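You operate a simulated robot arm through the tools that you are given. There is no shell and no other tool.

The job below is to be done with a simulated robot arm. You get a single attempt, and the scene is never put back.

## Task
Set the valve with the black knob to 4 in the vice.
Fine: valve in the green pan afterwards, vice open.

Only the result counts: the job must be done as asked and must still hold three seconds after the hand-in. Knocking over, shifting, dropping, spilling or breaking anything else fails it.

## Robot
A 6-joint arm with a two-finger parallel gripper, fixed in place. Base frame: the origin is on the floor under the middle of its stand, x ahead of it, y to its left, z up; the work surface is at about z = 824. Readings come in mm, degrees, newtons and seconds.
It reaches about 1313 mm from its shoulder. Its first joint turns from -166.0 to 166.0 degrees. Payload 3.43 kg.
Tool frame: the origin (TCP) lies between the finger pads and is the grasp point; the fingertips stand 34 mm ahead of it; z points along the fingers, y is the line along which they close. The gripper opens to 128 mm. The fingers are 24 mm wide and 12 mm thick; the gripper's body (48 by 130 mm) begins 96 mm behind the TCP.
Orientation is that of the tool frame in the base frame, as [roll, pitch, yaw] about the fixed x, y, z axes, in that order (R = Rz(yaw) Ry(pitch) Rx(roll)). With the fingers straight down and closing along the base's y, the tool's x points along the base's -x, its y along +y and its z along -z.

## Interface
- The arm moves only by the tool servo_tool. Its argument "targets" is a list of rows, each a list of 7 numbers: the shift along the tool's x, y, z in mm, then the turn, a rotation vector about the tool's x, y, z in degrees, then the finger opening in mm, from 0 to 128. In form: [[x, y, z, rx, ry, rz, jaw], ...]. A call has 1 to 20 rows; each row shifts and turns the commanded pose from where the row before left it, along the tool's axes as they then stand. A row lasts 0.2 s, in which the tool goes at most 50 mm and 8.6 degrees; a call with a longer step from one row to the next is refused whole, and so is a gripper value outside its range. Where a pose cannot be reached the arm comes as near as it can. A force on the tool above 50 N (or 10 N above the force at the start of the call, whichever is more), or a blocked arm, ends the call early, and 0.2 s more pass. The fingers move at their own pace (about 153 mm/s each) and stop on an object; they squeeze with about 44 N. The grip force told is the motor's: it shows also when the fingers shut on nothing. Time passes only in rows, and 0.2 s behind the last, so rows that do not move let the fingers close. It gives the time, the measured TCP pose, the force on the tool (base axes), the opening and the grip force at its end, in the units of the frame above (readings bear some noise), with the torque about the TCP (base axes, N m) and any sound that the robot's microphone picked up.
- Cameras (640 x 400 px; columns grow to the right, rows downward): "scene" is fixed at [51.2, -492.2, 1405.2]; the picture's right is [-0.24, -0.97, 0.00], its down [-0.68, 0.17, -0.71] and it looks along [0.69, -0.17, -0.70] (base axes); focal length 314 px, centre (320, 200). "wrist" rides on the gripper at [76, -11, -160] in the tool frame; the picture's right is [0.15, 0.99, 0.00], its down [-0.88, 0.13, -0.46] and it looks along [-0.45, 0.07, 0.89] (tool axes); focal length 234 px, centre (320, 200). There is no depth. A picture from a camera that has moved, and an enlarged one, comes with that camera's place and axes in the base frame and with its lens. The place of the scene camera against the robot may be out by one fixed shift of up to 18 mm in any direction.
- camera(camera): a new picture of that camera. It takes no simulated time.
- close_up(camera, box): a new picture of the part [left, top, right, bottom] of that camera's present view, enlarged. It takes no simulated time.
- finish_job(): hands the job in; it is judged then, once.

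Places have to be worked out from the pictures, the camera data and where the tool is seen. Open the gripper and draw the arm clear of the work before you hand the job in, unless the task says otherwise.

The tools are called after "Emit:" by a JSON object that holds its "name" and its "arguments". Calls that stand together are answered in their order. servo_tool: Moves the arm, as the interface text tells. Its arguments: {"type":"object","properties":{"targets":{"type":"array","items":{"type":"array","items":{"type":"number"}}}},"required":["targets"]} The other tools are called the same way: camera (camera) takes a picture; close_up (camera, box) takes an enlarged picture of a part of a camera's view; finish_job () hands the job in.

At the start:

```text
time_s: 0.0
tcp_pos: [516.5, -446.3, 1156.8]
tool_rot: [-179.9, 0.1, 179.9]
force: [0.2, -0.3, -0.3]
torque: [0.0, 0.0, -0.02]
finger_gap: 128.0
finger_force: 0.1
```

scene: 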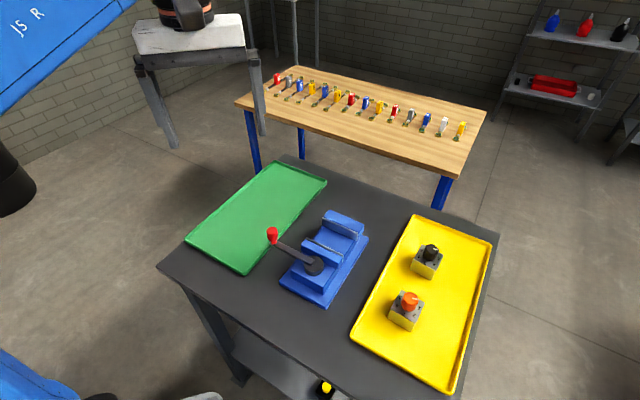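
wrist: 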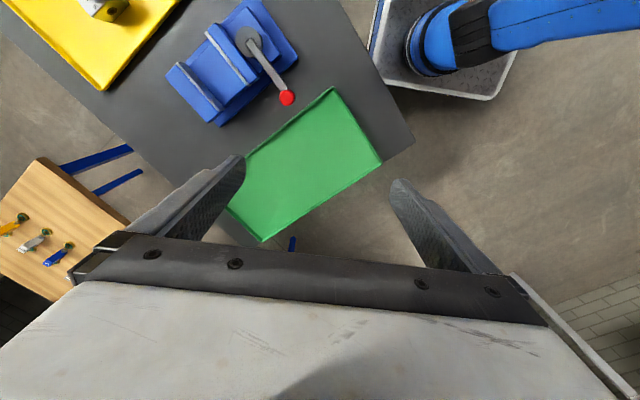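

I start with enlarged looks at the vice, the valves and the green pan in the scene view before any motion.

Emit:
{"name": "close_up", "arguments": {"camera": "scene", "box": [380, 220, 480, 340]}}

Emit:
{"name": "close_up", "arguments": {"camera": "scene", "box": [250, 200, 380, 310]}}

Emit:
{"name": "close_up", "arguments": {"camera": "scene", "box": [400, 235, 450, 285]}}

Emit:
{"name": "close_up", "arguments": {"camera": "scene", "box": [160, 150, 500, 400]}}

```text
3.33 times, centred on (430, 280) of scene
camera zoom: at [51.2, -492.2, 1405.2], right [-0.24, -0.97, 0.0], down [-0.68, 0.17, -0.71], along [0.69, -0.17, -0.7], focal length 1047 px, centre (-47, -67)
```

zoom: 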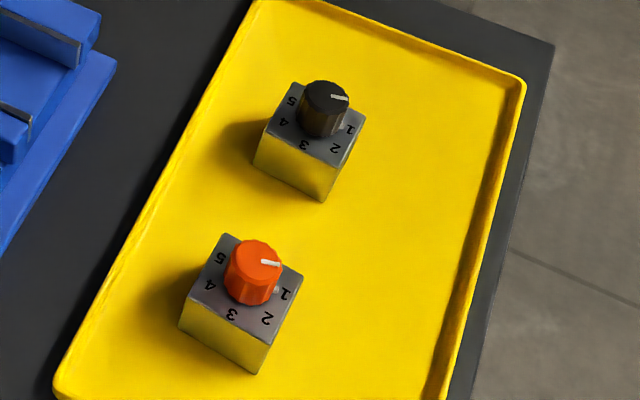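

```text
3.64 times, centred on (315, 255) of scene
camera zoom: at [51.2, -492.2, 1405.2], right [-0.24, -0.97, 0.0], down [-0.68, 0.17, -0.71], along [0.69, -0.17, -0.7], focal length 1143 px, centre (338, 0)
```

zoom: 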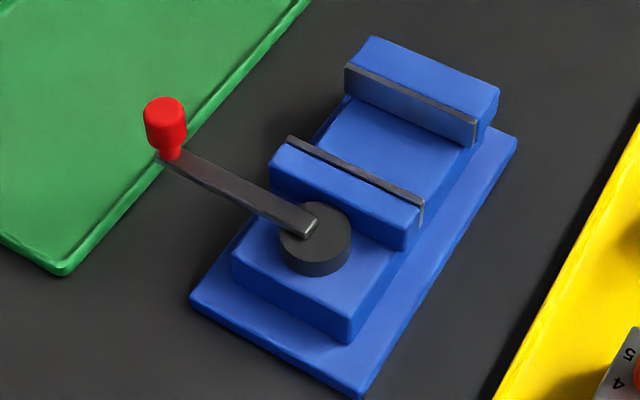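

```text
8.00 times, centred on (425, 260) of scene
camera zoom: at [51.2, -492.2, 1405.2], right [-0.24, -0.97, 0.0], down [-0.68, 0.17, -0.71], along [0.69, -0.17, -0.7], focal length 2514 px, centre (-520, -280)
```

zoom: 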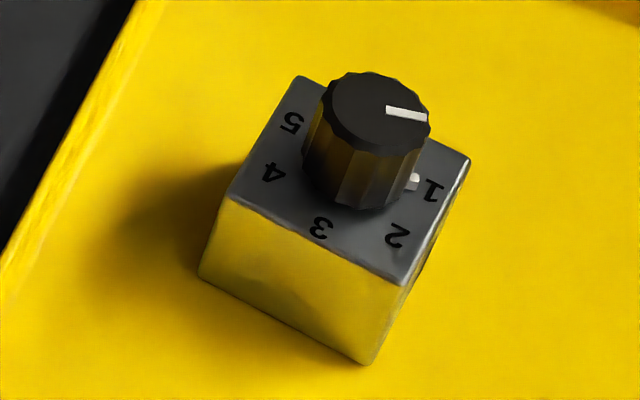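

```text
1.60 times, centred on (330, 275) of scene
camera zoom: at [51.2, -492.2, 1405.2], right [-0.24, -0.97, 0.0], down [-0.68, 0.17, -0.71], along [0.69, -0.17, -0.7], focal length 503 px, centre (304, 80)
```

zoom: 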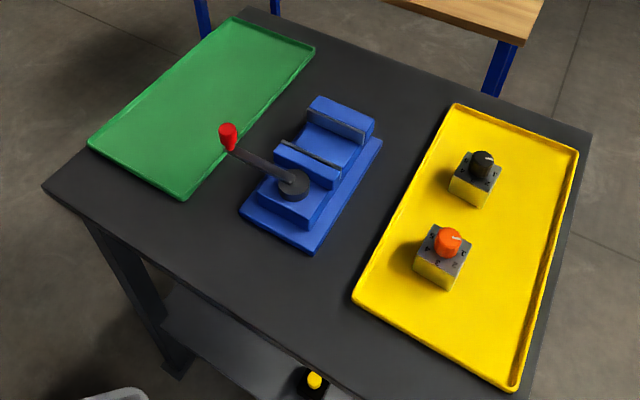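

The vice (blue, front jaw moved by a lever with a red handle) sits near base (400, -565), and the black-knob valve near (366, -800), pointing at 1. Everything is turned about 45° to the base. I move the wrist camera over the vice, staying high, to get a better look.

Emit:
{"name": "servo_tool", "arguments": {"targets": [[38.7, -22.8, 6, 0, 0, 0, 128], [38.7, -22.8, 6, 0, 0, 0, 128], [38.7, -22.8, 6, 0, 0, 0, 128], [38.7, -22.8, 6, 0, 0, 0, 128], [38.7, -22.8, 6, 0, 0, 0, 128], [38.7, -22.8, 6, 0, 0, 0, 128], [0, 0, 0, 0, 0, 0, 128]]}}

Emit:
{"name": "camera", "arguments": {"camera": "wrist"}}

Emit:
{"name": "camera", "arguments": {"camera": "scene"}}

```text
time_s: 1.6
tcp_pos: [284.2, -583.0, 1119.6]
tool_rot: [-179.9, 0.1, -180.0]
force: [-0.1, 0.1, -0.2]
torque: [0.04, -0.02, 0.03]
finger_gap: 127.9
finger_force: 0.1
```

```text
taken
camera wrist: at [208.4, -594.4, 1278.7], right [-0.15, 0.99, 0.0], down [0.88, 0.13, 0.46], along [0.45, 0.07, -0.89], focal length 234 px, centre (320, 200)
```

wrist: 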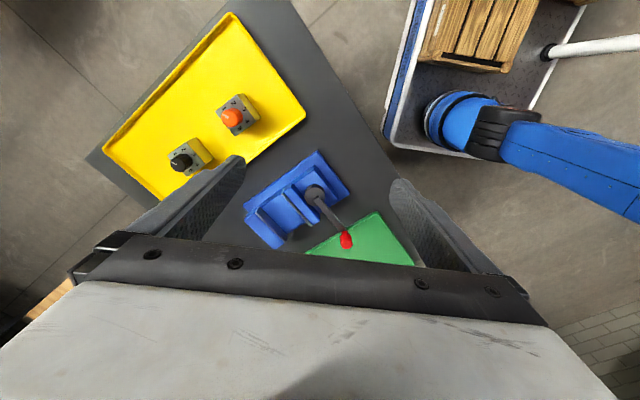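

```text
taken
```

scene: 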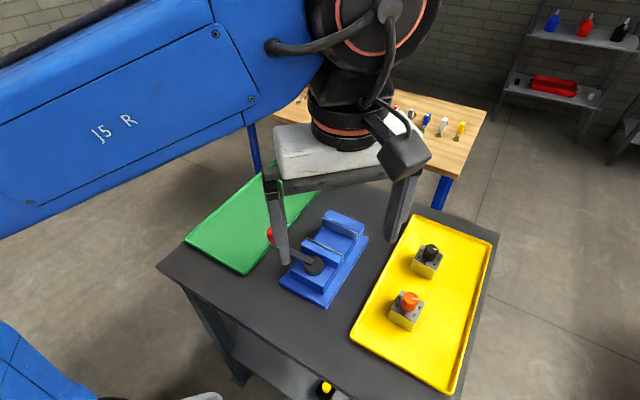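

The arm moved cleanly. I enlarge the vice and the valves in the wrist view to triangulate them.

Emit:
{"name": "close_up", "arguments": {"camera": "wrist", "box": [230, 140, 370, 260]}}

Emit:
{"name": "close_up", "arguments": {"camera": "wrist", "box": [150, 80, 270, 180]}}

```text
3.33 times, centred on (300, 200) of wrist
camera zoom: at [208.4, -594.4, 1278.7], right [-0.15, 0.99, 0.0], down [0.88, 0.13, 0.46], along [0.45, 0.07, -0.89], focal length 781 px, centre (387, 200)
```

zoom: 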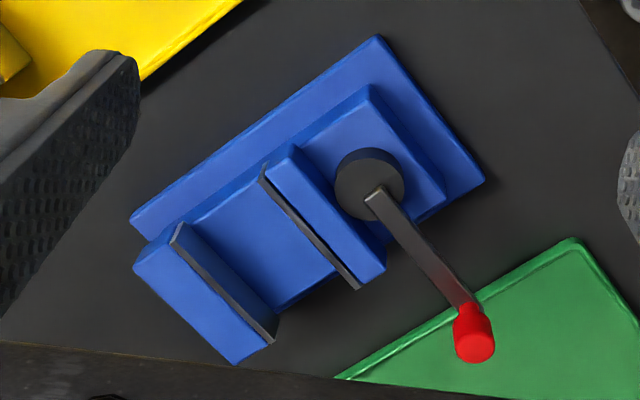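

```text
4.00 times, centred on (210, 130) of wrist
camera zoom: at [208.4, -594.4, 1278.7], right [-0.15, 0.99, 0.0], down [0.88, 0.13, 0.46], along [0.45, 0.07, -0.89], focal length 937 px, centre (760, 480)
```

zoom: 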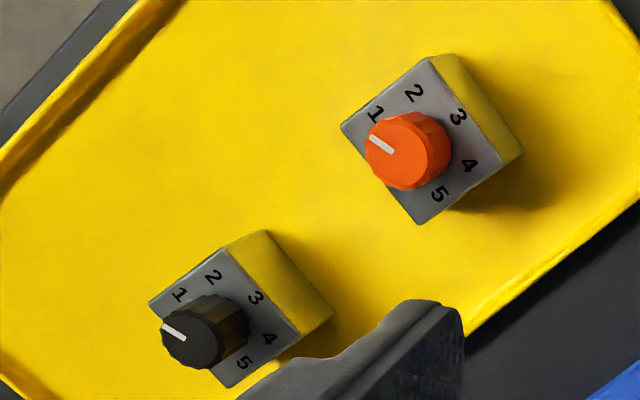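

The valve body is about 47 mm square at roughly (372, -815) with its edges at about 40.5°. The vice jaws lie along nearly the same direction and are about 63 mm apart. I turn the tool to yaw ~130.5° so the fingers will close along the jaw direction, and move to a view over the valve.

Emit:
{"name": "servo_tool", "arguments": {"targets": [[0, 0, 0, 0, 0, 8.25, 128], [0, 0, 0, 0, 0, 8.25, 128], [0, 0, 0, 0, 0, 8.25, 128], [0, 0, 0, 0, 0, 8.25, 128], [0, 0, 0, 0, 0, 8.25, 128], [0, 0, 0, 0, 0, 8.25, 128], [-33.1, -16.7, 24, 0, 0, 0, 128], [-33.1, -16.7, 24, 0, 0, 0, 128], [-33.1, -16.7, 24, 0, 0, 0, 128], [-33.1, -16.7, 24, 0, 0, 0, 128], [-33.1, -16.7, 24, 0, 0, 0, 128], [0, 0, 0, 0, 0, 0, 80]]}}

Emit:
{"name": "camera", "arguments": {"camera": "wrist"}}

```text
time_s: 4.2
tcp_pos: [328.9, -765.3, 1000.2]
tool_rot: [179.9, 0.1, 130.5]
force: [0.4, 0.0, 0.1]
torque: [-0.03, -0.02, 0.02]
finger_gap: 80.0
finger_force: 0.0
```

```text
taken
camera wrist: at [271.5, -713.8, 1159.9], right [0.66, 0.75, 0.0], down [0.67, -0.58, 0.46], along [0.35, -0.3, -0.89], focal length 234 px, centre (320, 200)
```

wrist: 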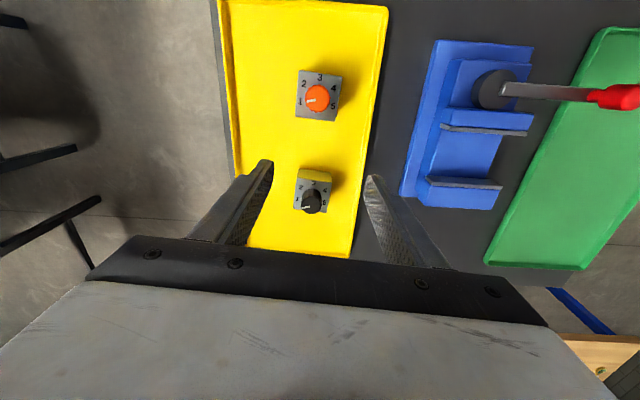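

The view is good and aligned with the tray. I enlarge the black valve, and also the vice from this new angle.

Emit:
{"name": "close_up", "arguments": {"camera": "wrist", "box": [272, 150, 356, 230]}}

Emit:
{"name": "close_up", "arguments": {"camera": "wrist", "box": [390, 20, 640, 220]}}

Emit:
{"name": "close_up", "arguments": {"camera": "scene", "box": [380, 220, 480, 300]}}

```text
5.00 times, centred on (314, 190) of wrist
camera zoom: at [271.5, -713.8, 1159.9], right [0.66, 0.75, 0.0], down [0.67, -0.58, 0.46], along [0.35, -0.3, -0.89], focal length 1171 px, centre (350, 250)
```

zoom: 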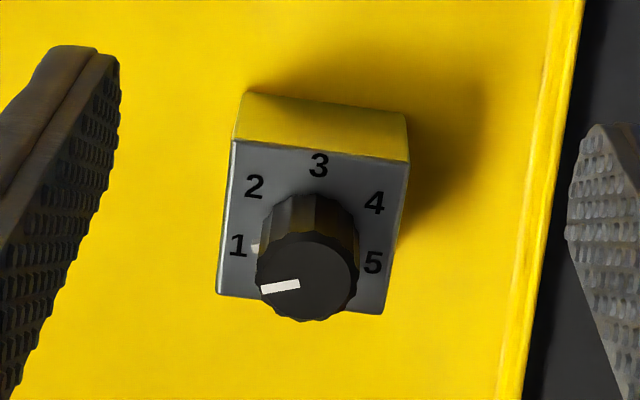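

```text
2.00 times, centred on (515, 120) of wrist
camera zoom: at [271.5, -713.8, 1159.9], right [0.66, 0.75, 0.0], down [0.67, -0.58, 0.46], along [0.35, -0.3, -0.89], focal length 468 px, centre (-70, 360)
```

zoom: 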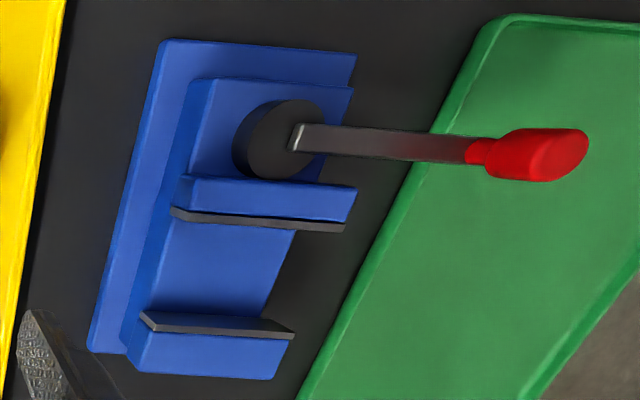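

```text
5.00 times, centred on (430, 260) of scene
camera zoom: at [51.2, -492.2, 1405.2], right [-0.24, -0.97, 0.0], down [-0.68, 0.17, -0.71], along [0.69, -0.17, -0.7], focal length 1571 px, centre (-230, -100)
```

zoom: 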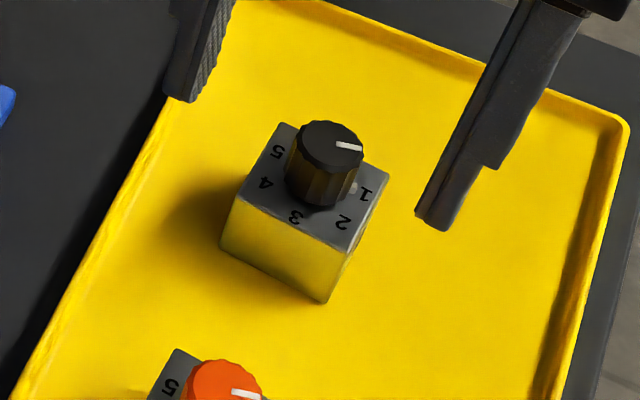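

The valve body is about 48 × 48 × 38 mm, its top at z≈866, with the knob top at about 893. Its centre works out at 68.5 mm along the tool's -x from the TCP, and the faces are aligned with the tool. I move over it and part of the way down, with the jaw at 80 mm to clear the tray rims, then check.

Emit:
{"name": "servo_tool", "arguments": {"targets": [[-34.2, -0.2, 0, 0, 0, 0, 80], [-34.3, -0.2, 0, 0, 0, 0, 80], [0, 0, 30, 0, 0, 0, 80], [0, 0, 25, 0, 0, 0, 80], [0, 0, 0, 0, 0, 0, 80]]}}

Emit:
{"name": "camera", "arguments": {"camera": "wrist"}}

Emit:
{"name": "close_up", "arguments": {"camera": "scene", "box": [370, 180, 490, 300]}}

```text
time_s: 5.4
tcp_pos: [374.6, -814.6, 946.4]
tool_rot: [179.9, 0.1, 130.5]
force: [-0.1, 0.6, 0.7]
torque: [-0.03, 0.04, -0.01]
finger_gap: 79.9
finger_force: 0.0
```

```text
taken
camera wrist: at [316.6, -765.4, 1105.1], right [0.66, 0.75, 0.0], down [0.67, -0.58, 0.46], along [0.35, -0.3, -0.89], focal length 234 px, centre (320, 200)
```

wrist: 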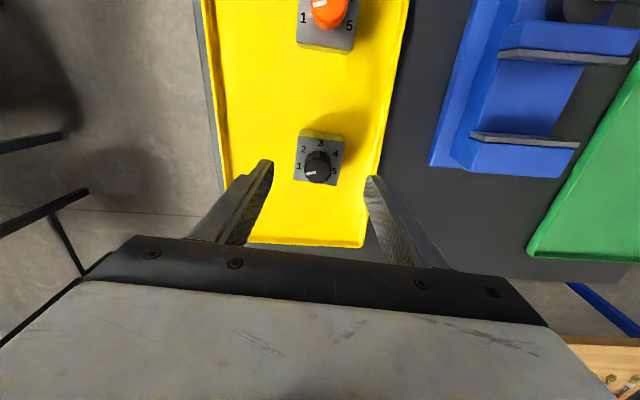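

```text
3.33 times, centred on (430, 240) of scene
camera zoom: at [51.2, -492.2, 1405.2], right [-0.24, -0.97, 0.0], down [-0.68, 0.17, -0.71], along [0.69, -0.17, -0.7], focal length 1047 px, centre (-47, 67)
```

zoom: 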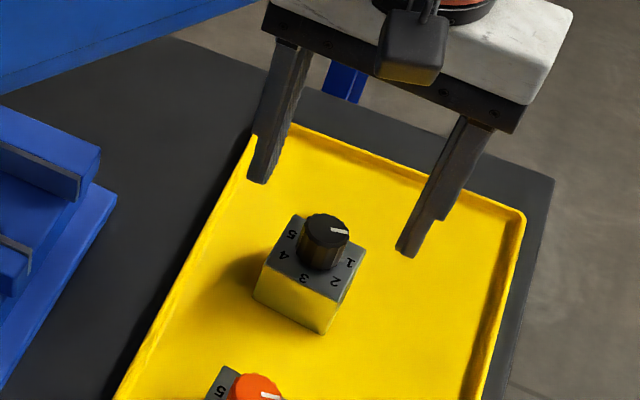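

The fingers straddle the valve's position. I enlarge to check centring before descending.

Emit:
{"name": "close_up", "arguments": {"camera": "wrist", "box": [270, 110, 370, 200]}}

```text
4.44 times, centred on (320, 155) of wrist
camera zoom: at [316.6, -765.4, 1105.1], right [0.66, 0.75, 0.0], down [0.67, -0.58, 0.46], along [0.35, -0.3, -0.89], focal length 1041 px, centre (320, 400)
```

zoom: 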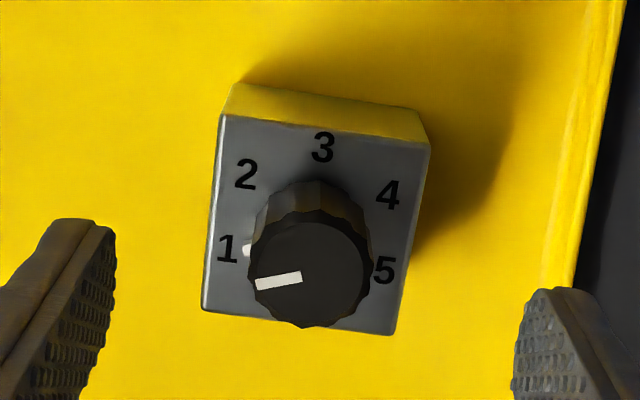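

Valve centre is within about 1–2 mm of the TCP axis. I shift 1 mm in -y, descend so the tips end about 6 mm above the tray floor, then close on the body.

Emit:
{"name": "servo_tool", "arguments": {"targets": [[0, -1, 30, 0, 0, 0, 80], [0, 0, 30, 0, 0, 0, 80], [0, 0, 12, 0, 0, 0, 80], [0, 0, 6, 0, 0, 0, 80], [0, 0, 0, 0, 0, 0, 80]]}}

Emit:
{"name": "close_up", "arguments": {"camera": "scene", "box": [380, 210, 480, 300]}}

Emit:
{"name": "camera", "arguments": {"camera": "wrist"}}

```text
time_s: 6.6
tcp_pos: [372.9, -816.4, 866.9]
tool_rot: [179.9, 0.1, 130.4]
force: [-0.2, 0.1, -0.1]
torque: [0.02, -0.03, 0.0]
finger_gap: 80.0
finger_force: 0.0
```

```text
4.44 times, centred on (430, 255) of scene
camera zoom: at [51.2, -492.2, 1405.2], right [-0.24, -0.97, 0.0], down [-0.68, 0.17, -0.71], along [0.69, -0.17, -0.7], focal length 1396 px, centre (-169, -44)
```

zoom: 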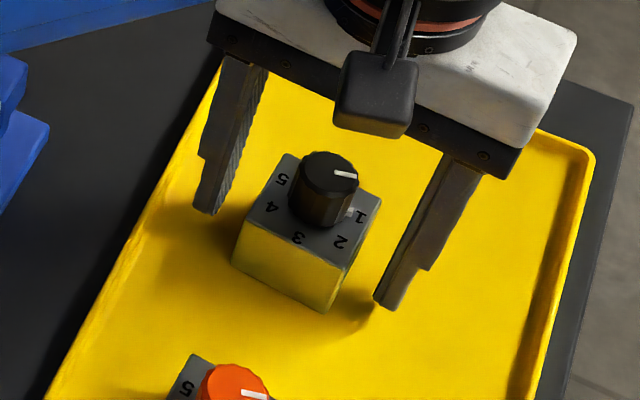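

```text
taken
camera wrist: at [315.3, -765.4, 1026.8], right [0.66, 0.75, 0.0], down [0.67, -0.58, 0.46], along [0.35, -0.3, -0.89], focal length 234 px, centre (320, 200)
```

wrist: 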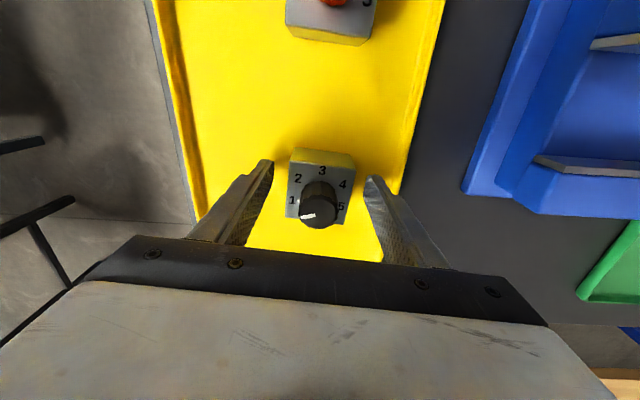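

The fingers straddle the body with their tips just off the tray, and there is no contact force. I close on the body and let the grip settle.

Emit:
{"name": "servo_tool", "arguments": {"targets": [[0, 0, 0, 0, 0, 0, 44], [0, 0, 0, 0, 0, 0, 40], [0, 0, 0, 0, 0, 0, 30], [0, 0, 0, 0, 0, 0, 20]]}}

Emit:
{"name": "close_up", "arguments": {"camera": "wrist", "box": [250, 130, 390, 260]}}

```text
time_s: 7.6
tcp_pos: [371.9, -816.2, 866.5]
tool_rot: [179.9, 0.0, 130.5]
force: [0.1, 0.2, -0.1]
torque: [-0.04, 0.07, -0.06]
finger_gap: 49.5
finger_force: 44.1
```

```text
3.08 times, centred on (320, 195) of wrist
camera zoom: at [315.3, -765.5, 1026.9], right [0.66, 0.75, 0.0], down [0.67, -0.58, 0.46], along [0.35, -0.3, -0.89], focal length 720 px, centre (320, 215)
```

zoom: 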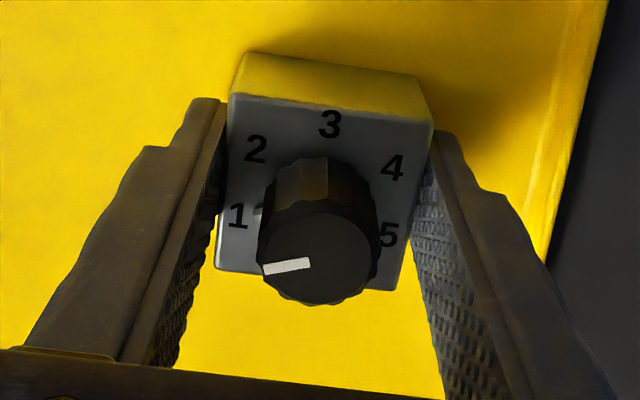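

The body is held firmly (gap 49.5 mm, 44 N). I lift straight up by 150 mm, then move beside the vice to view its jaws from close by.

Emit:
{"name": "servo_tool", "arguments": {"targets": [[0, 0, -10, 0, 0, 0, 20], [0, 0, -30, 0, 0, 0, 20], [0, 0, -35, 0, 0, 0, 20], [0, 0, -40, 0, 0, 0, 20], [0, 0, -35, 0, 0, 0, 20], [22.4, 20, 0, 0, 0, 0, 20], [22.4, 20, 0, 0, 0, 0, 20], [22.4, 20, 0, 0, 0, 0, 20], [22.3, 20, 0, 0, 0, 0, 20], [0, 0, 0, 0, 0, 0, 20]]}}

Emit:
{"name": "camera", "arguments": {"camera": "wrist"}}

Emit:
{"name": "camera", "arguments": {"camera": "scene"}}

```text
time_s: 9.8
tcp_pos: [376.1, -695.9, 1015.7]
tool_rot: [179.9, 0.1, 130.5]
force: [-1.4, -0.1, -3.1]
torque: [0.0, 0.05, 0.01]
finger_gap: 49.5
finger_force: 43.6
```

```text
taken
camera wrist: at [317.4, -645.8, 1176.0], right [0.66, 0.75, 0.0], down [0.67, -0.58, 0.46], along [0.35, -0.3, -0.89], focal length 234 px, centre (320, 200)
```

wrist: 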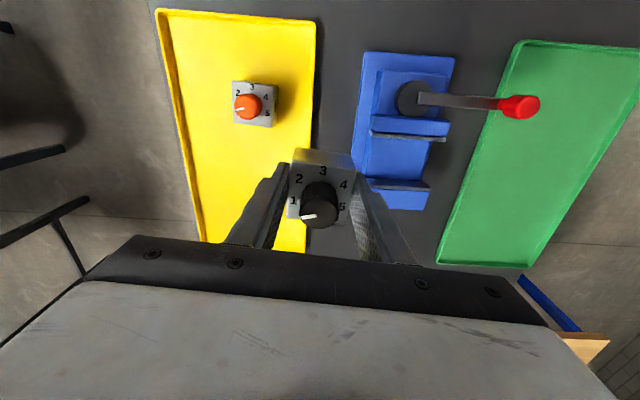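

```text
taken
```

scene: 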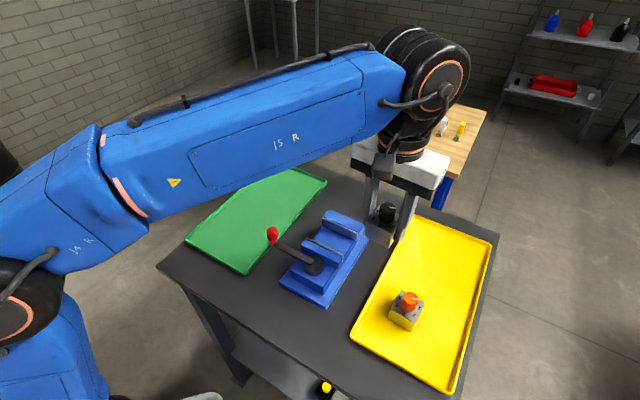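

The valve is in hand and level. I enlarge the vice in the wrist view for measurement.

Emit:
{"name": "close_up", "arguments": {"camera": "wrist", "box": [340, 40, 480, 220]}}

Emit:
{"name": "close_up", "arguments": {"camera": "wrist", "box": [350, 100, 450, 220]}}

Emit:
{"name": "close_up", "arguments": {"camera": "wrist", "box": [380, 60, 560, 140]}}

```text
2.22 times, centred on (410, 130) of wrist
camera zoom: at [317.4, -645.8, 1176.0], right [0.66, 0.75, 0.0], down [0.67, -0.58, 0.46], along [0.35, -0.3, -0.89], focal length 520 px, centre (120, 356)
```

zoom: 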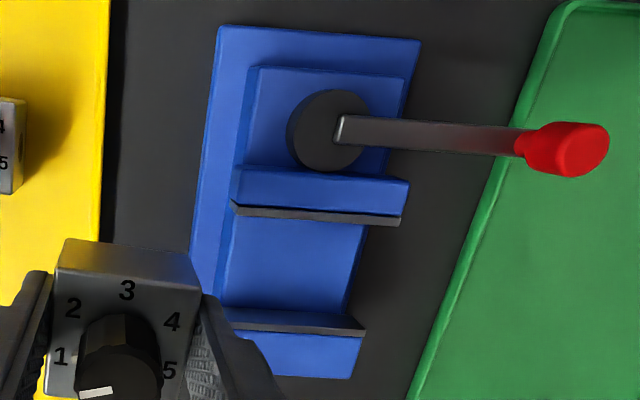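

```text
3.33 times, centred on (400, 160) of wrist
camera zoom: at [317.4, -645.8, 1176.0], right [0.66, 0.75, 0.0], down [0.67, -0.58, 0.46], along [0.35, -0.3, -0.89], focal length 781 px, centre (53, 333)
```

zoom: 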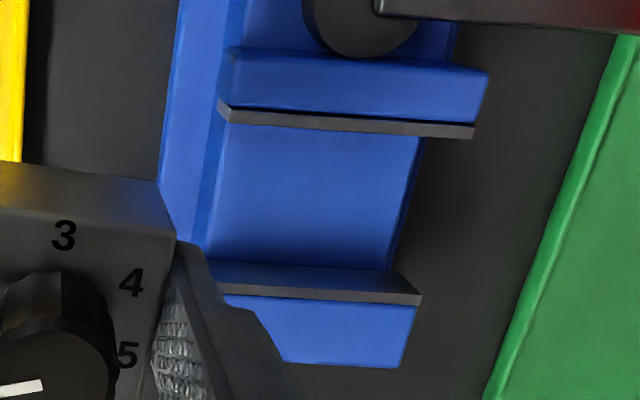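

```text
3.56 times, centred on (470, 100) of wrist
camera zoom: at [317.4, -645.8, 1176.0], right [0.66, 0.75, 0.0], down [0.67, -0.58, 0.46], along [0.35, -0.3, -0.89], focal length 833 px, centre (-213, 556)
```

zoom: 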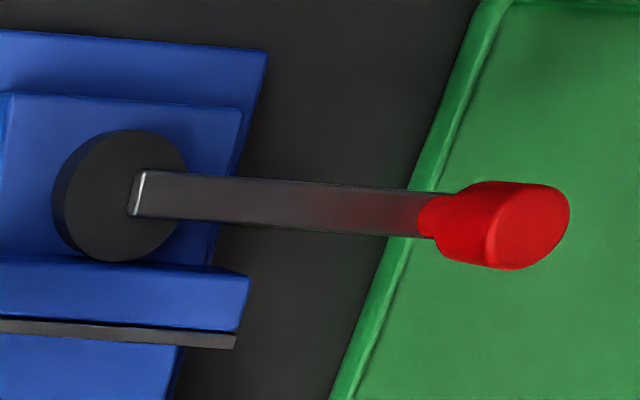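

Measuring the vice across the views:
- The jaw line is about 4.6° off the present tool yaw, so the vice sits at about 45°.
- Jaw tops are at z≈889 and the bed at about 852.
- The gap is about 66 mm, centred about (-4.7, 108.7) mm from the TCP in tool x, y.

I rotate to match and move above the gap, biased 4 mm toward the rear jaw, staying above the jaws to check.

Emit:
{"name": "servo_tool", "arguments": {"targets": [[0, 0, 0, 0, 0, -4.6, 20], [-5.9, 36, 0, 0, 0, 0, 20], [-5.9, 36, 0, 0, 0, 0, 20], [-5.8, 35.9, 0, 0, 0, 0, 20], [0, 0, 30, 0, 0, 0, 20], [0, 0, 15, 0, 0, 0, 20], [0, 0, 0, 0, 0, 0, 20]]}}

Emit:
{"name": "camera", "arguments": {"camera": "wrist"}}

Emit:
{"name": "close_up", "arguments": {"camera": "wrist", "box": [230, 60, 430, 240]}}

Emit:
{"name": "close_up", "arguments": {"camera": "scene", "box": [240, 150, 420, 310]}}

```text
time_s: 11.4
tcp_pos: [463.9, -632.1, 971.6]
tool_rot: [-180.0, 0.1, 135.2]
force: [-0.6, -0.6, -2.1]
torque: [0.0, 0.01, 0.01]
finger_gap: 49.5
finger_force: 43.7
```

```text
taken
camera wrist: at [402.1, -585.9, 1131.7], right [0.59, 0.8, 0.0], down [0.71, -0.53, 0.46], along [0.37, -0.27, -0.89], focal length 234 px, centre (320, 200)
```

wrist: 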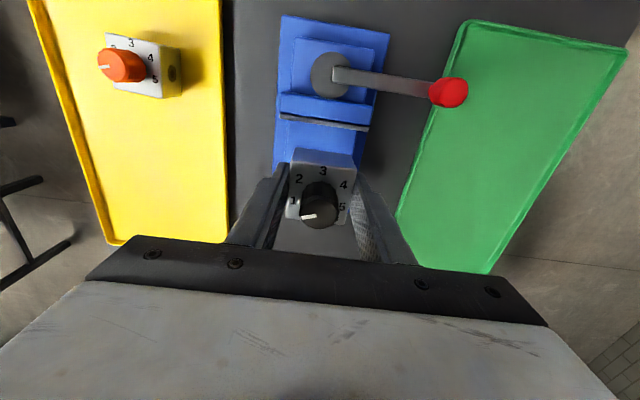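

```text
2.22 times, centred on (330, 150) of wrist
camera zoom: at [402.1, -585.9, 1131.7], right [0.59, 0.8, 0.0], down [0.71, -0.53, 0.46], along [0.37, -0.27, -0.89], focal length 520 px, centre (298, 311)
```

zoom: 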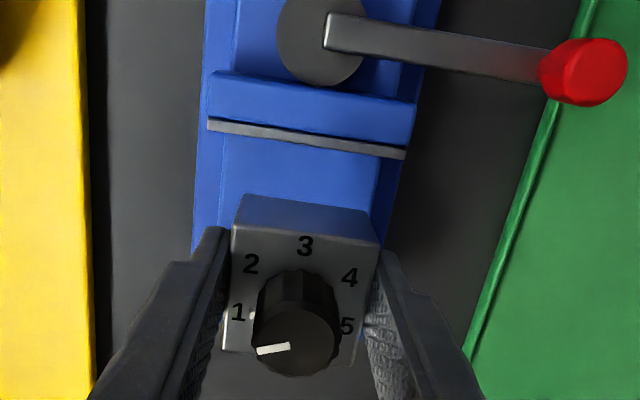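

```text
2.50 times, centred on (330, 230) of scene
camera zoom: at [51.2, -492.2, 1405.2], right [-0.24, -0.97, 0.0], down [-0.68, 0.17, -0.71], along [0.69, -0.17, -0.7], focal length 786 px, centre (295, 125)
```

zoom: 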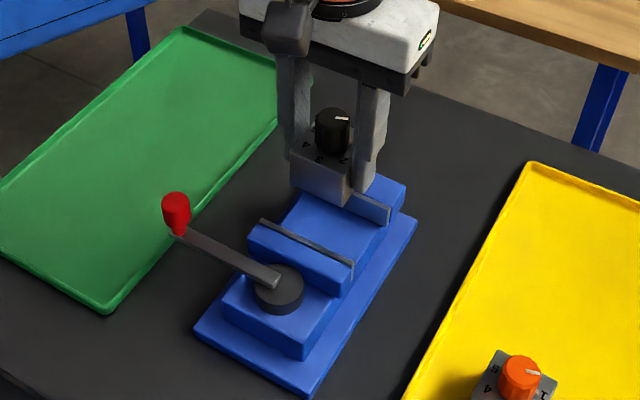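

The front plate is now parallel to the tool within 0.1°, and I estimate about 12 mm clearance to the front jaw and 5 mm to the rear. I nudge 1.5 mm toward the front and lower until the valve bottom is just above the jaw tops, then check again.

Emit:
{"name": "servo_tool", "arguments": {"targets": [[1.5, 0, 20, 0, 0, 0, 20], [0, 0, 15, 0, 0, 0, 20], [0, 0, 0, 0, 0, 0, 20]]}}

Emit:
{"name": "close_up", "arguments": {"camera": "wrist", "box": [230, 40, 430, 240]}}

Emit:
{"name": "close_up", "arguments": {"camera": "scene", "box": [280, 180, 390, 300]}}

```text
time_s: 12.2
tcp_pos: [462.4, -629.5, 937.4]
tool_rot: [-180.0, 0.2, 135.1]
force: [0.3, -0.4, -2.8]
torque: [0.0, 0.01, 0.04]
finger_gap: 49.3
finger_force: 43.9
```

```text
2.00 times, centred on (330, 140) of wrist
camera zoom: at [401.6, -585.0, 1097.3], right [0.59, 0.8, 0.0], down [0.71, -0.53, 0.46], along [0.37, -0.27, -0.89], focal length 468 px, centre (300, 320)
```

zoom: 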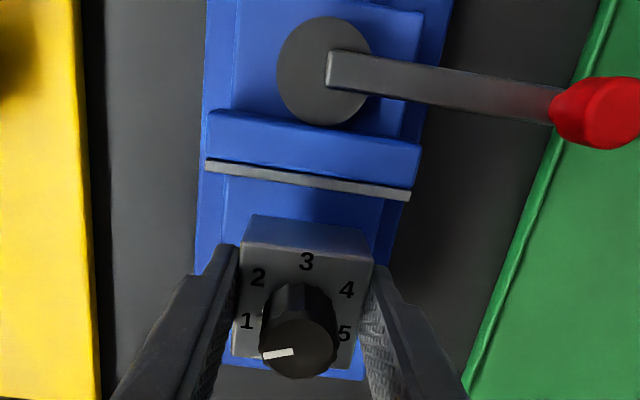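

```text
3.33 times, centred on (335, 240) of scene
camera zoom: at [51.2, -492.2, 1405.2], right [-0.24, -0.97, 0.0], down [-0.68, 0.17, -0.71], along [0.69, -0.17, -0.7], focal length 1047 px, centre (270, 67)
```

zoom: 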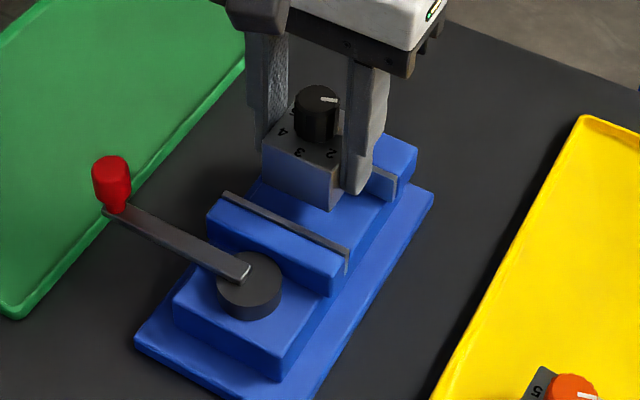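

The alignment is still good and nothing touches. I continue down in smaller steps, watching the force.

Emit:
{"name": "servo_tool", "arguments": {"targets": [[0, 0, 10, 0, 0, 0, 20], [0, 0, 10, 0, 0, 0, 20], [0, 0, 10, 0, 0, 0, 20], [0, 0, 4, 0, 0, 0, 20], [0, 0, 0, 0, 0, 0, 20]]}}

Emit:
{"name": "close_up", "arguments": {"camera": "wrist", "box": [230, 40, 430, 240]}}

Emit:
{"name": "close_up", "arguments": {"camera": "scene", "box": [280, 180, 390, 300]}}

```text
time_s: 12.9
tcp_pos: [463.3, -631.0, 923.5]
tool_rot: [-179.8, 0.7, 135.1]
force: [-1.3, 3.0, 16.7]
torque: [0.05, -0.66, 0.08]
finger_gap: 49.6
finger_force: 44.1
stopped in row 3: the force on the tool passed its limit at 66 N (the readings are from after the stop); the commanded pose is now the measured one
```

```text
2.00 times, centred on (330, 140) of wrist
camera zoom: at [400.8, -583.2, 1081.9], right [0.59, 0.8, -0.01], down [0.71, -0.52, 0.47], along [0.37, -0.28, -0.88], focal length 468 px, centre (300, 320)
```

zoom: 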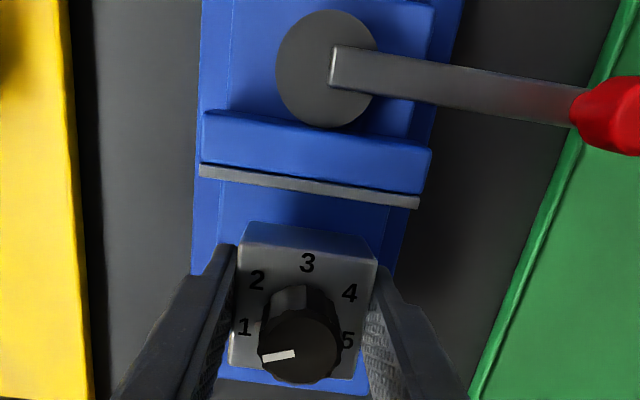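

```text
3.33 times, centred on (335, 240) of scene
camera zoom: at [51.2, -492.2, 1405.2], right [-0.24, -0.97, 0.0], down [-0.68, 0.17, -0.71], along [0.69, -0.17, -0.7], focal length 1047 px, centre (270, 67)
```

zoom: 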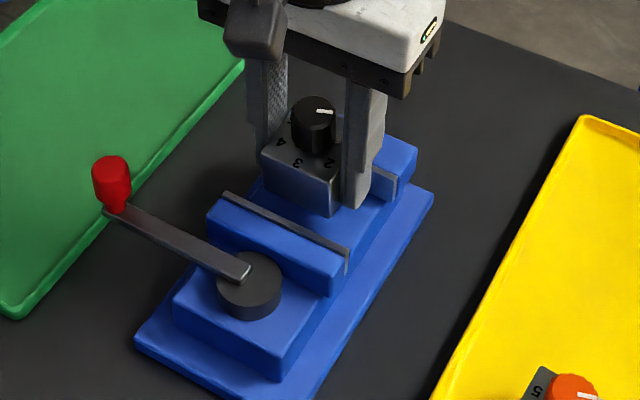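

The valve's rear edge touched the rear jaw: the torque puts the contact at the tool's -x, +y side, and the valve tipped a little in the grip. I raise 25 mm and look again to correct the position.

Emit:
{"name": "servo_tool", "arguments": {"targets": [[0, 0, -15, 0, 0, 0, 20], [0, 0, -10, 0, 0, 0, 20], [0, 0, 0, 0, 0, 0, 20]]}}

Emit:
{"name": "close_up", "arguments": {"camera": "wrist", "box": [230, 40, 430, 240]}}

Emit:
{"name": "close_up", "arguments": {"camera": "scene", "box": [300, 180, 380, 260]}}

```text
time_s: 13.7
tcp_pos: [463.8, -630.7, 946.2]
tool_rot: [-179.8, 0.7, 135.2]
force: [0.8, -0.4, -4.3]
torque: [0.01, -0.02, 0.0]
finger_gap: 49.5
finger_force: 44.3
```

```text
2.00 times, centred on (330, 140) of wrist
camera zoom: at [401.4, -583.9, 1105.2], right [0.59, 0.8, 0.0], down [0.71, -0.52, 0.47], along [0.37, -0.28, -0.89], focal length 468 px, centre (300, 320)
```

zoom: 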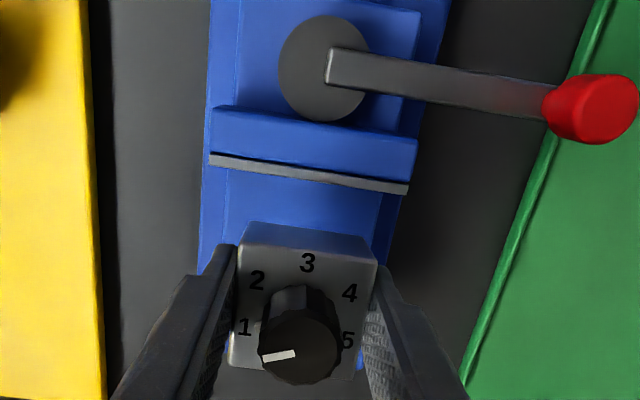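

```text
5.00 times, centred on (340, 220) of scene
camera zoom: at [51.2, -492.2, 1405.2], right [-0.24, -0.97, 0.0], down [-0.68, 0.17, -0.71], along [0.69, -0.17, -0.7], focal length 1571 px, centre (220, 100)
```

zoom: 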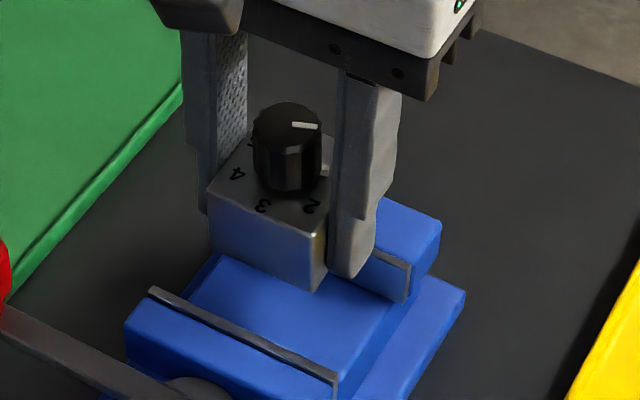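

I enlarge the held valve to estimate how far it tipped in the grip.

Emit:
{"name": "close_up", "arguments": {"camera": "wrist", "box": [265, 140, 385, 240]}}

Emit:
{"name": "close_up", "arguments": {"camera": "scene", "box": [315, 185, 365, 245]}}

```text
4.00 times, centred on (325, 190) of wrist
camera zoom: at [401.4, -583.9, 1105.2], right [0.59, 0.8, 0.0], down [0.71, -0.52, 0.47], along [0.37, -0.28, -0.89], focal length 937 px, centre (300, 240)
```

zoom: 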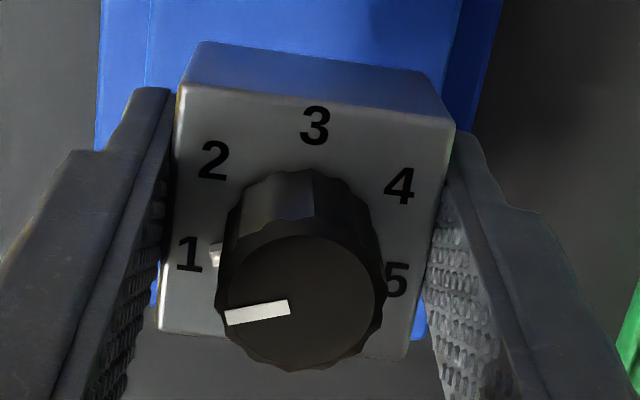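

```text
6.67 times, centred on (340, 215) of scene
camera zoom: at [51.2, -492.2, 1405.2], right [-0.24, -0.97, 0.0], down [-0.68, 0.17, -0.71], along [0.69, -0.17, -0.7], focal length 2095 px, centre (187, 100)
```

zoom: 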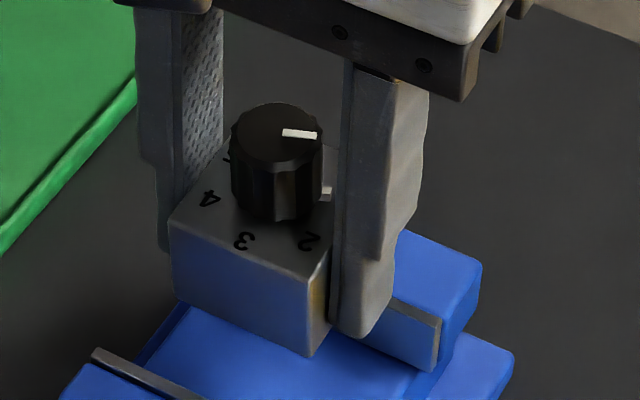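

Measured in the gripper, the valve slid up about 7 mm (bottom now level with the fingertips) and tipped about 2°. Its centre sits 2–3 mm toward the rear of the TCP, which explains the touch. I level the tool and valve, shift 5 mm toward the front jaw, and lower slowly into the gap.

Emit:
{"name": "servo_tool", "arguments": {"targets": [[5, 0, 0, -0.2, 2.2, 0, 20], [0, 0, 8, 0, 0, 0, 20], [0, 0, 8, 0, 0, 0, 20], [0, 0, 3, 0, 0, 0, 20], [0, 0, 3, 0, 0, 0, 20], [0, 0, 3, 0, 0, 0, 20], [0, 0, 3, 0, 0, 0, 20], [0, 0, 3, 0, 0, 0, 20], [0, 0, 0, 0, 0, 0, 20]]}}

Emit:
{"name": "close_up", "arguments": {"camera": "wrist", "box": [230, 40, 430, 240]}}

Emit:
{"name": "close_up", "arguments": {"camera": "scene", "box": [300, 190, 370, 260]}}

```text
time_s: 15.7
tcp_pos: [459.3, -626.1, 915.3]
tool_rot: [-179.9, -1.5, 135.1]
force: [-0.1, 0.1, -2.4]
torque: [0.0, 0.01, -0.05]
finger_gap: 49.3
finger_force: 43.8
```

```text
2.00 times, centred on (330, 140) of wrist
camera zoom: at [400.8, -584.2, 1077.1], right [0.59, 0.8, 0.0], down [0.72, -0.54, 0.43], along [0.35, -0.25, -0.9], focal length 468 px, centre (300, 320)
```

zoom: 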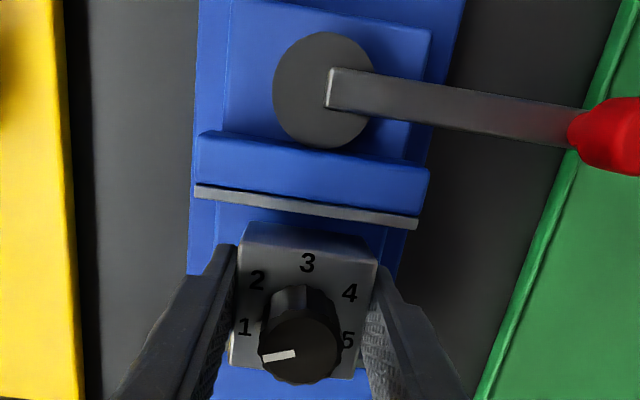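

```text
5.71 times, centred on (335, 225) of scene
camera zoom: at [51.2, -492.2, 1405.2], right [-0.24, -0.97, 0.0], down [-0.68, 0.17, -0.71], along [0.69, -0.17, -0.7], focal length 1796 px, centre (234, 57)
```

zoom: 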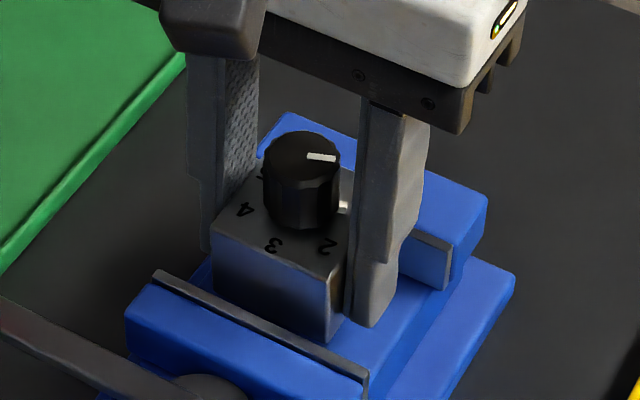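

The valve is between the jaws without contact. I keep lowering toward the bed, slower at the end.

Emit:
{"name": "servo_tool", "arguments": {"targets": [[0, 0, 5, 0, 0, 0, 20], [0, 0, 5, 0, 0, 0, 20], [0, 0, 5, 0, 0, 0, 20], [0, 0, 3, 0, 0, 0, 20], [0, 0, 2, 0, 0, 0, 20], [0, 0, 2, 0, 0, 0, 20], [0, 0, 0, 0, 0, 0, 20]]}}

Emit:
{"name": "close_up", "arguments": {"camera": "wrist", "box": [230, 40, 430, 240]}}

Emit:
{"name": "close_up", "arguments": {"camera": "scene", "box": [300, 190, 370, 260]}}

```text
time_s: 16.9
tcp_pos: [458.2, -626.1, 901.4]
tool_rot: [-179.8, -0.9, 135.1]
force: [-1.2, 2.9, 12.1]
torque: [0.6, 0.01, 0.06]
finger_gap: 49.2
finger_force: 43.7
stopped in row 6: the force on the tool passed its limit at 56 N (the readings are from after the stop); the commanded pose is now the measured one
```

```text
2.00 times, centred on (330, 140) of wrist
camera zoom: at [400.1, -582.7, 1061.8], right [0.59, 0.8, 0.0], down [0.72, -0.53, 0.44], along [0.35, -0.26, -0.9], focal length 468 px, centre (300, 320)
```

zoom: 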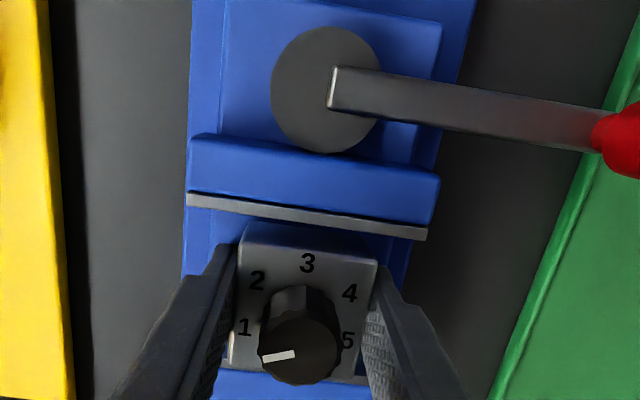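

```text
5.71 times, centred on (335, 225) of scene
camera zoom: at [51.2, -492.2, 1405.2], right [-0.24, -0.97, 0.0], down [-0.68, 0.17, -0.71], along [0.69, -0.17, -0.7], focal length 1796 px, centre (234, 57)
```

zoom: 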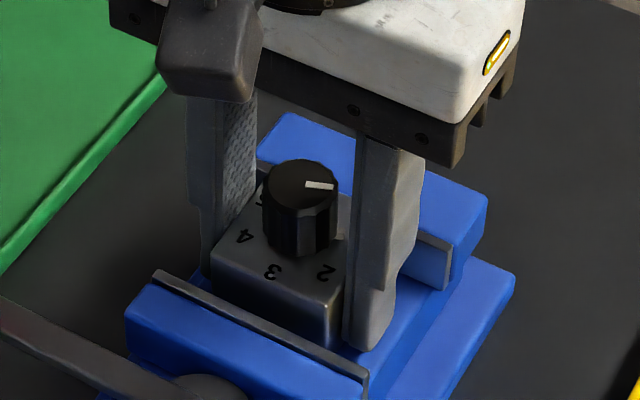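

Contact came at fingertip z≈867. That fits the rear plate's apparent 22 mm height, so this is the vice bed and the valve is resting on it. I ease up 1 mm, open the fingers to release the valve, and look.

Emit:
{"name": "servo_tool", "arguments": {"targets": [[0, 0, -0.5, 0, 0, 0, 20], [0, 0, 0, 0, 0, 0, 56], [0, 0, 0, 0, 0, 0, 66], [0, 0, 0, 0, 0, 0, 66]]}}

Emit:
{"name": "close_up", "arguments": {"camera": "wrist", "box": [230, 40, 430, 240]}}

Emit:
{"name": "close_up", "arguments": {"camera": "scene", "box": [300, 190, 370, 260]}}

```text
time_s: 17.9
tcp_pos: [460.1, -627.2, 900.0]
tool_rot: [-179.8, -1.1, 135.1]
force: [0.2, -0.3, 0.1]
torque: [-0.01, 0.01, 0.03]
finger_gap: 65.9
finger_force: 0.1
```

```text
2.00 times, centred on (330, 140) of wrist
camera zoom: at [400.4, -583.6, 1061.3], right [0.59, 0.8, 0.0], down [0.72, -0.53, 0.44], along [0.35, -0.26, -0.9], focal length 468 px, centre (300, 320)
```

zoom: 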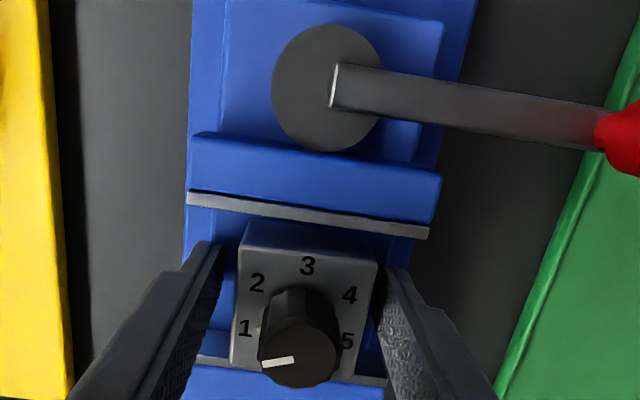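

```text
5.71 times, centred on (335, 225) of scene
camera zoom: at [51.2, -492.2, 1405.2], right [-0.24, -0.97, 0.0], down [-0.68, 0.17, -0.71], along [0.69, -0.17, -0.7], focal length 1796 px, centre (234, 57)
```

zoom: 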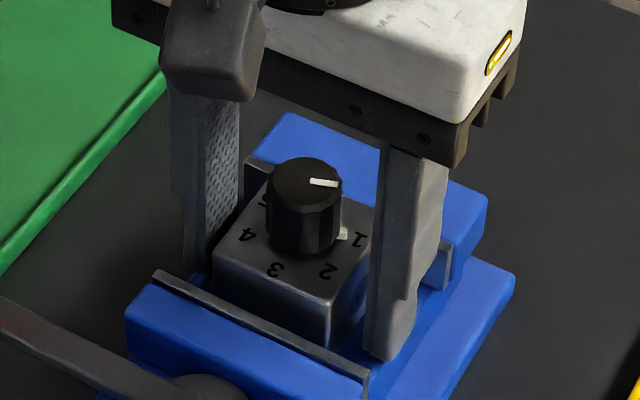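

The valve stands free on the bed between the jaws. I raise straight up, level the tool, and look at the whole vice.

Emit:
{"name": "servo_tool", "arguments": {"targets": [[0, 0, -10, 0, 0, 0, 66], [0, 0, -20, 0, 0, 0, 66], [0, 0, -30, 0, 0, 0, 66], [0, 0, -40, -0.2, -1.1, 0, 66], [0, 0, -20, 0, 0, 0, 66], [0, 0, 0, 0, 0, 0, 66]]}}

Emit:
{"name": "camera", "arguments": {"camera": "wrist"}}

Emit:
{"name": "close_up", "arguments": {"camera": "wrist", "box": [260, 20, 480, 180]}}

Emit:
{"name": "close_up", "arguments": {"camera": "scene", "box": [260, 190, 380, 310]}}

```text
time_s: 19.3
tcp_pos: [459.8, -628.0, 1020.6]
tool_rot: [179.9, 0.0, 135.1]
force: [0.2, 0.2, -0.2]
torque: [-0.02, -0.02, 0.0]
finger_gap: 65.9
finger_force: 0.1
```

```text
taken
camera wrist: at [398.7, -583.3, 1179.9], right [0.59, 0.8, 0.0], down [0.72, -0.53, 0.46], along [0.37, -0.27, -0.89], focal length 234 px, centre (320, 200)
```

wrist: 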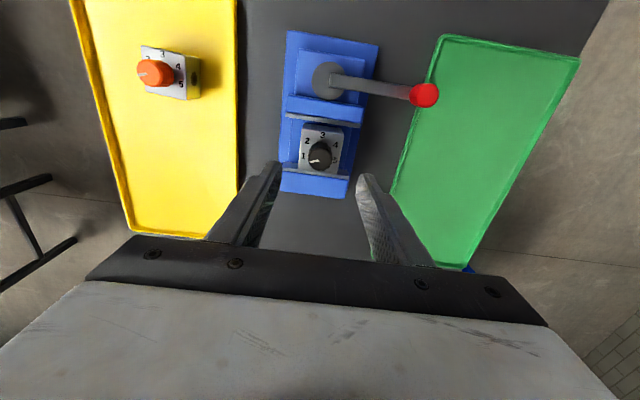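

```text
2.50 times, centred on (370, 100) of wrist
camera zoom: at [398.7, -583.3, 1179.9], right [0.59, 0.8, 0.0], down [0.72, -0.53, 0.46], along [0.37, -0.27, -0.89], focal length 585 px, centre (195, 450)
```

zoom: 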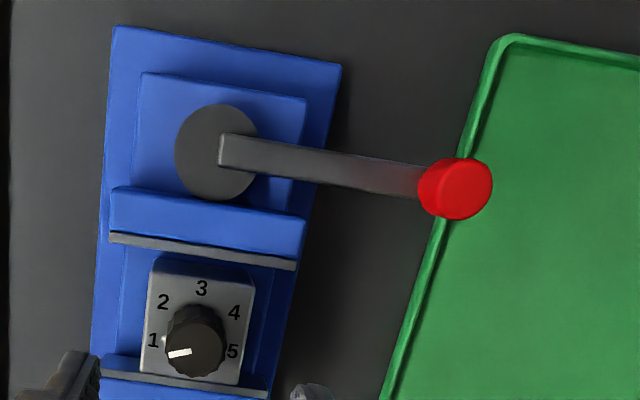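

```text
3.33 times, centred on (320, 250) of scene
camera zoom: at [51.2, -492.2, 1405.2], right [-0.24, -0.97, 0.0], down [-0.68, 0.17, -0.71], along [0.69, -0.17, -0.7], focal length 1047 px, centre (320, 33)
```

zoom: 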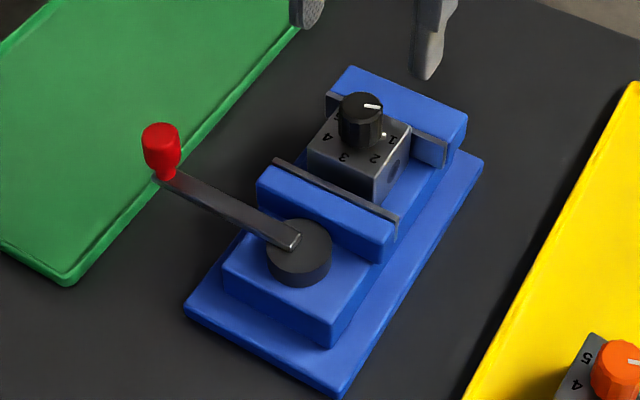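

The valve sits well in the vice. I put the lever hub at about (405, -576) and the red handle at about (471, -505), top z≈928. Swinging the lever over the jaws would hit the valve, so closing should be the outward, counter-clockwise way. I turn the tool 90° so the fingers close tangentially, and move above the handle.

Emit:
{"name": "servo_tool", "arguments": {"targets": [[0, 0, 0, 0, 0, 8.2, 66], [0, 0, 0, 0, 0, 8.2, 66], [0, 0, 0, 0, 0, 8.2, 66], [0, 0, 0, 0, 0, 8.2, 66], [0, 0, 0, 0, 0, 8.2, 66], [0, 0, 0, 0, 0, 8.2, 66], [0, 0, 0, 0, 0, 8.2, 66], [0, 0, 0, 0, 0, 8.2, 66], [0, 0, 0, 0, 0, 8.2, 66], [0, 0, 0, 0, 0, 8.2, 66], [0, 0, 0, 0, 0, 8.0, 66], [31.5, -26.2, 0, 0, 0, 0, 60], [31.5, -26.2, 0, 0, 0, 0, 60], [31.5, -26.3, 0, 0, 0, 0, 60], [0, 0, 0, 0, 0, 0, 60]]}}

Emit:
{"name": "camera", "arguments": {"camera": "wrist"}}

Emit:
{"name": "camera", "arguments": {"camera": "scene"}}

```text
time_s: 22.5
tcp_pos: [470.9, -506.8, 1020.3]
tool_rot: [179.9, 0.0, 45.1]
force: [0.6, -0.5, -0.2]
torque: [-0.01, -0.01, -0.01]
finger_gap: 59.8
finger_force: 0.1
```

```text
taken
camera wrist: at [517.0, -444.6, 1179.1], right [0.8, -0.59, 0.0], down [-0.53, -0.72, 0.45], along [-0.27, -0.37, -0.89], focal length 234 px, centre (320, 200)
```

wrist: 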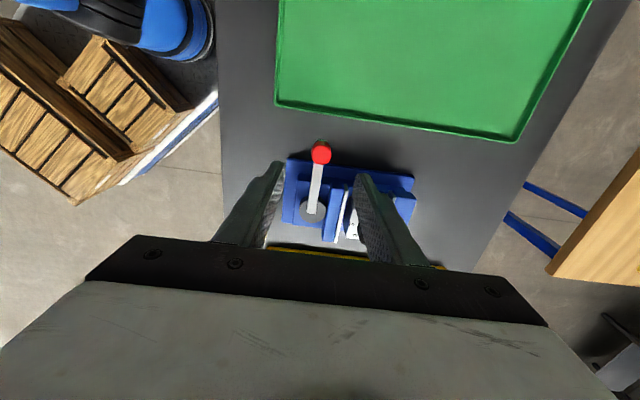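

```text
taken
```

scene: 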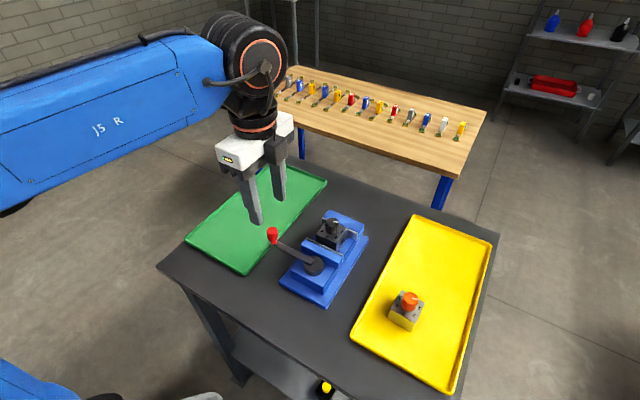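

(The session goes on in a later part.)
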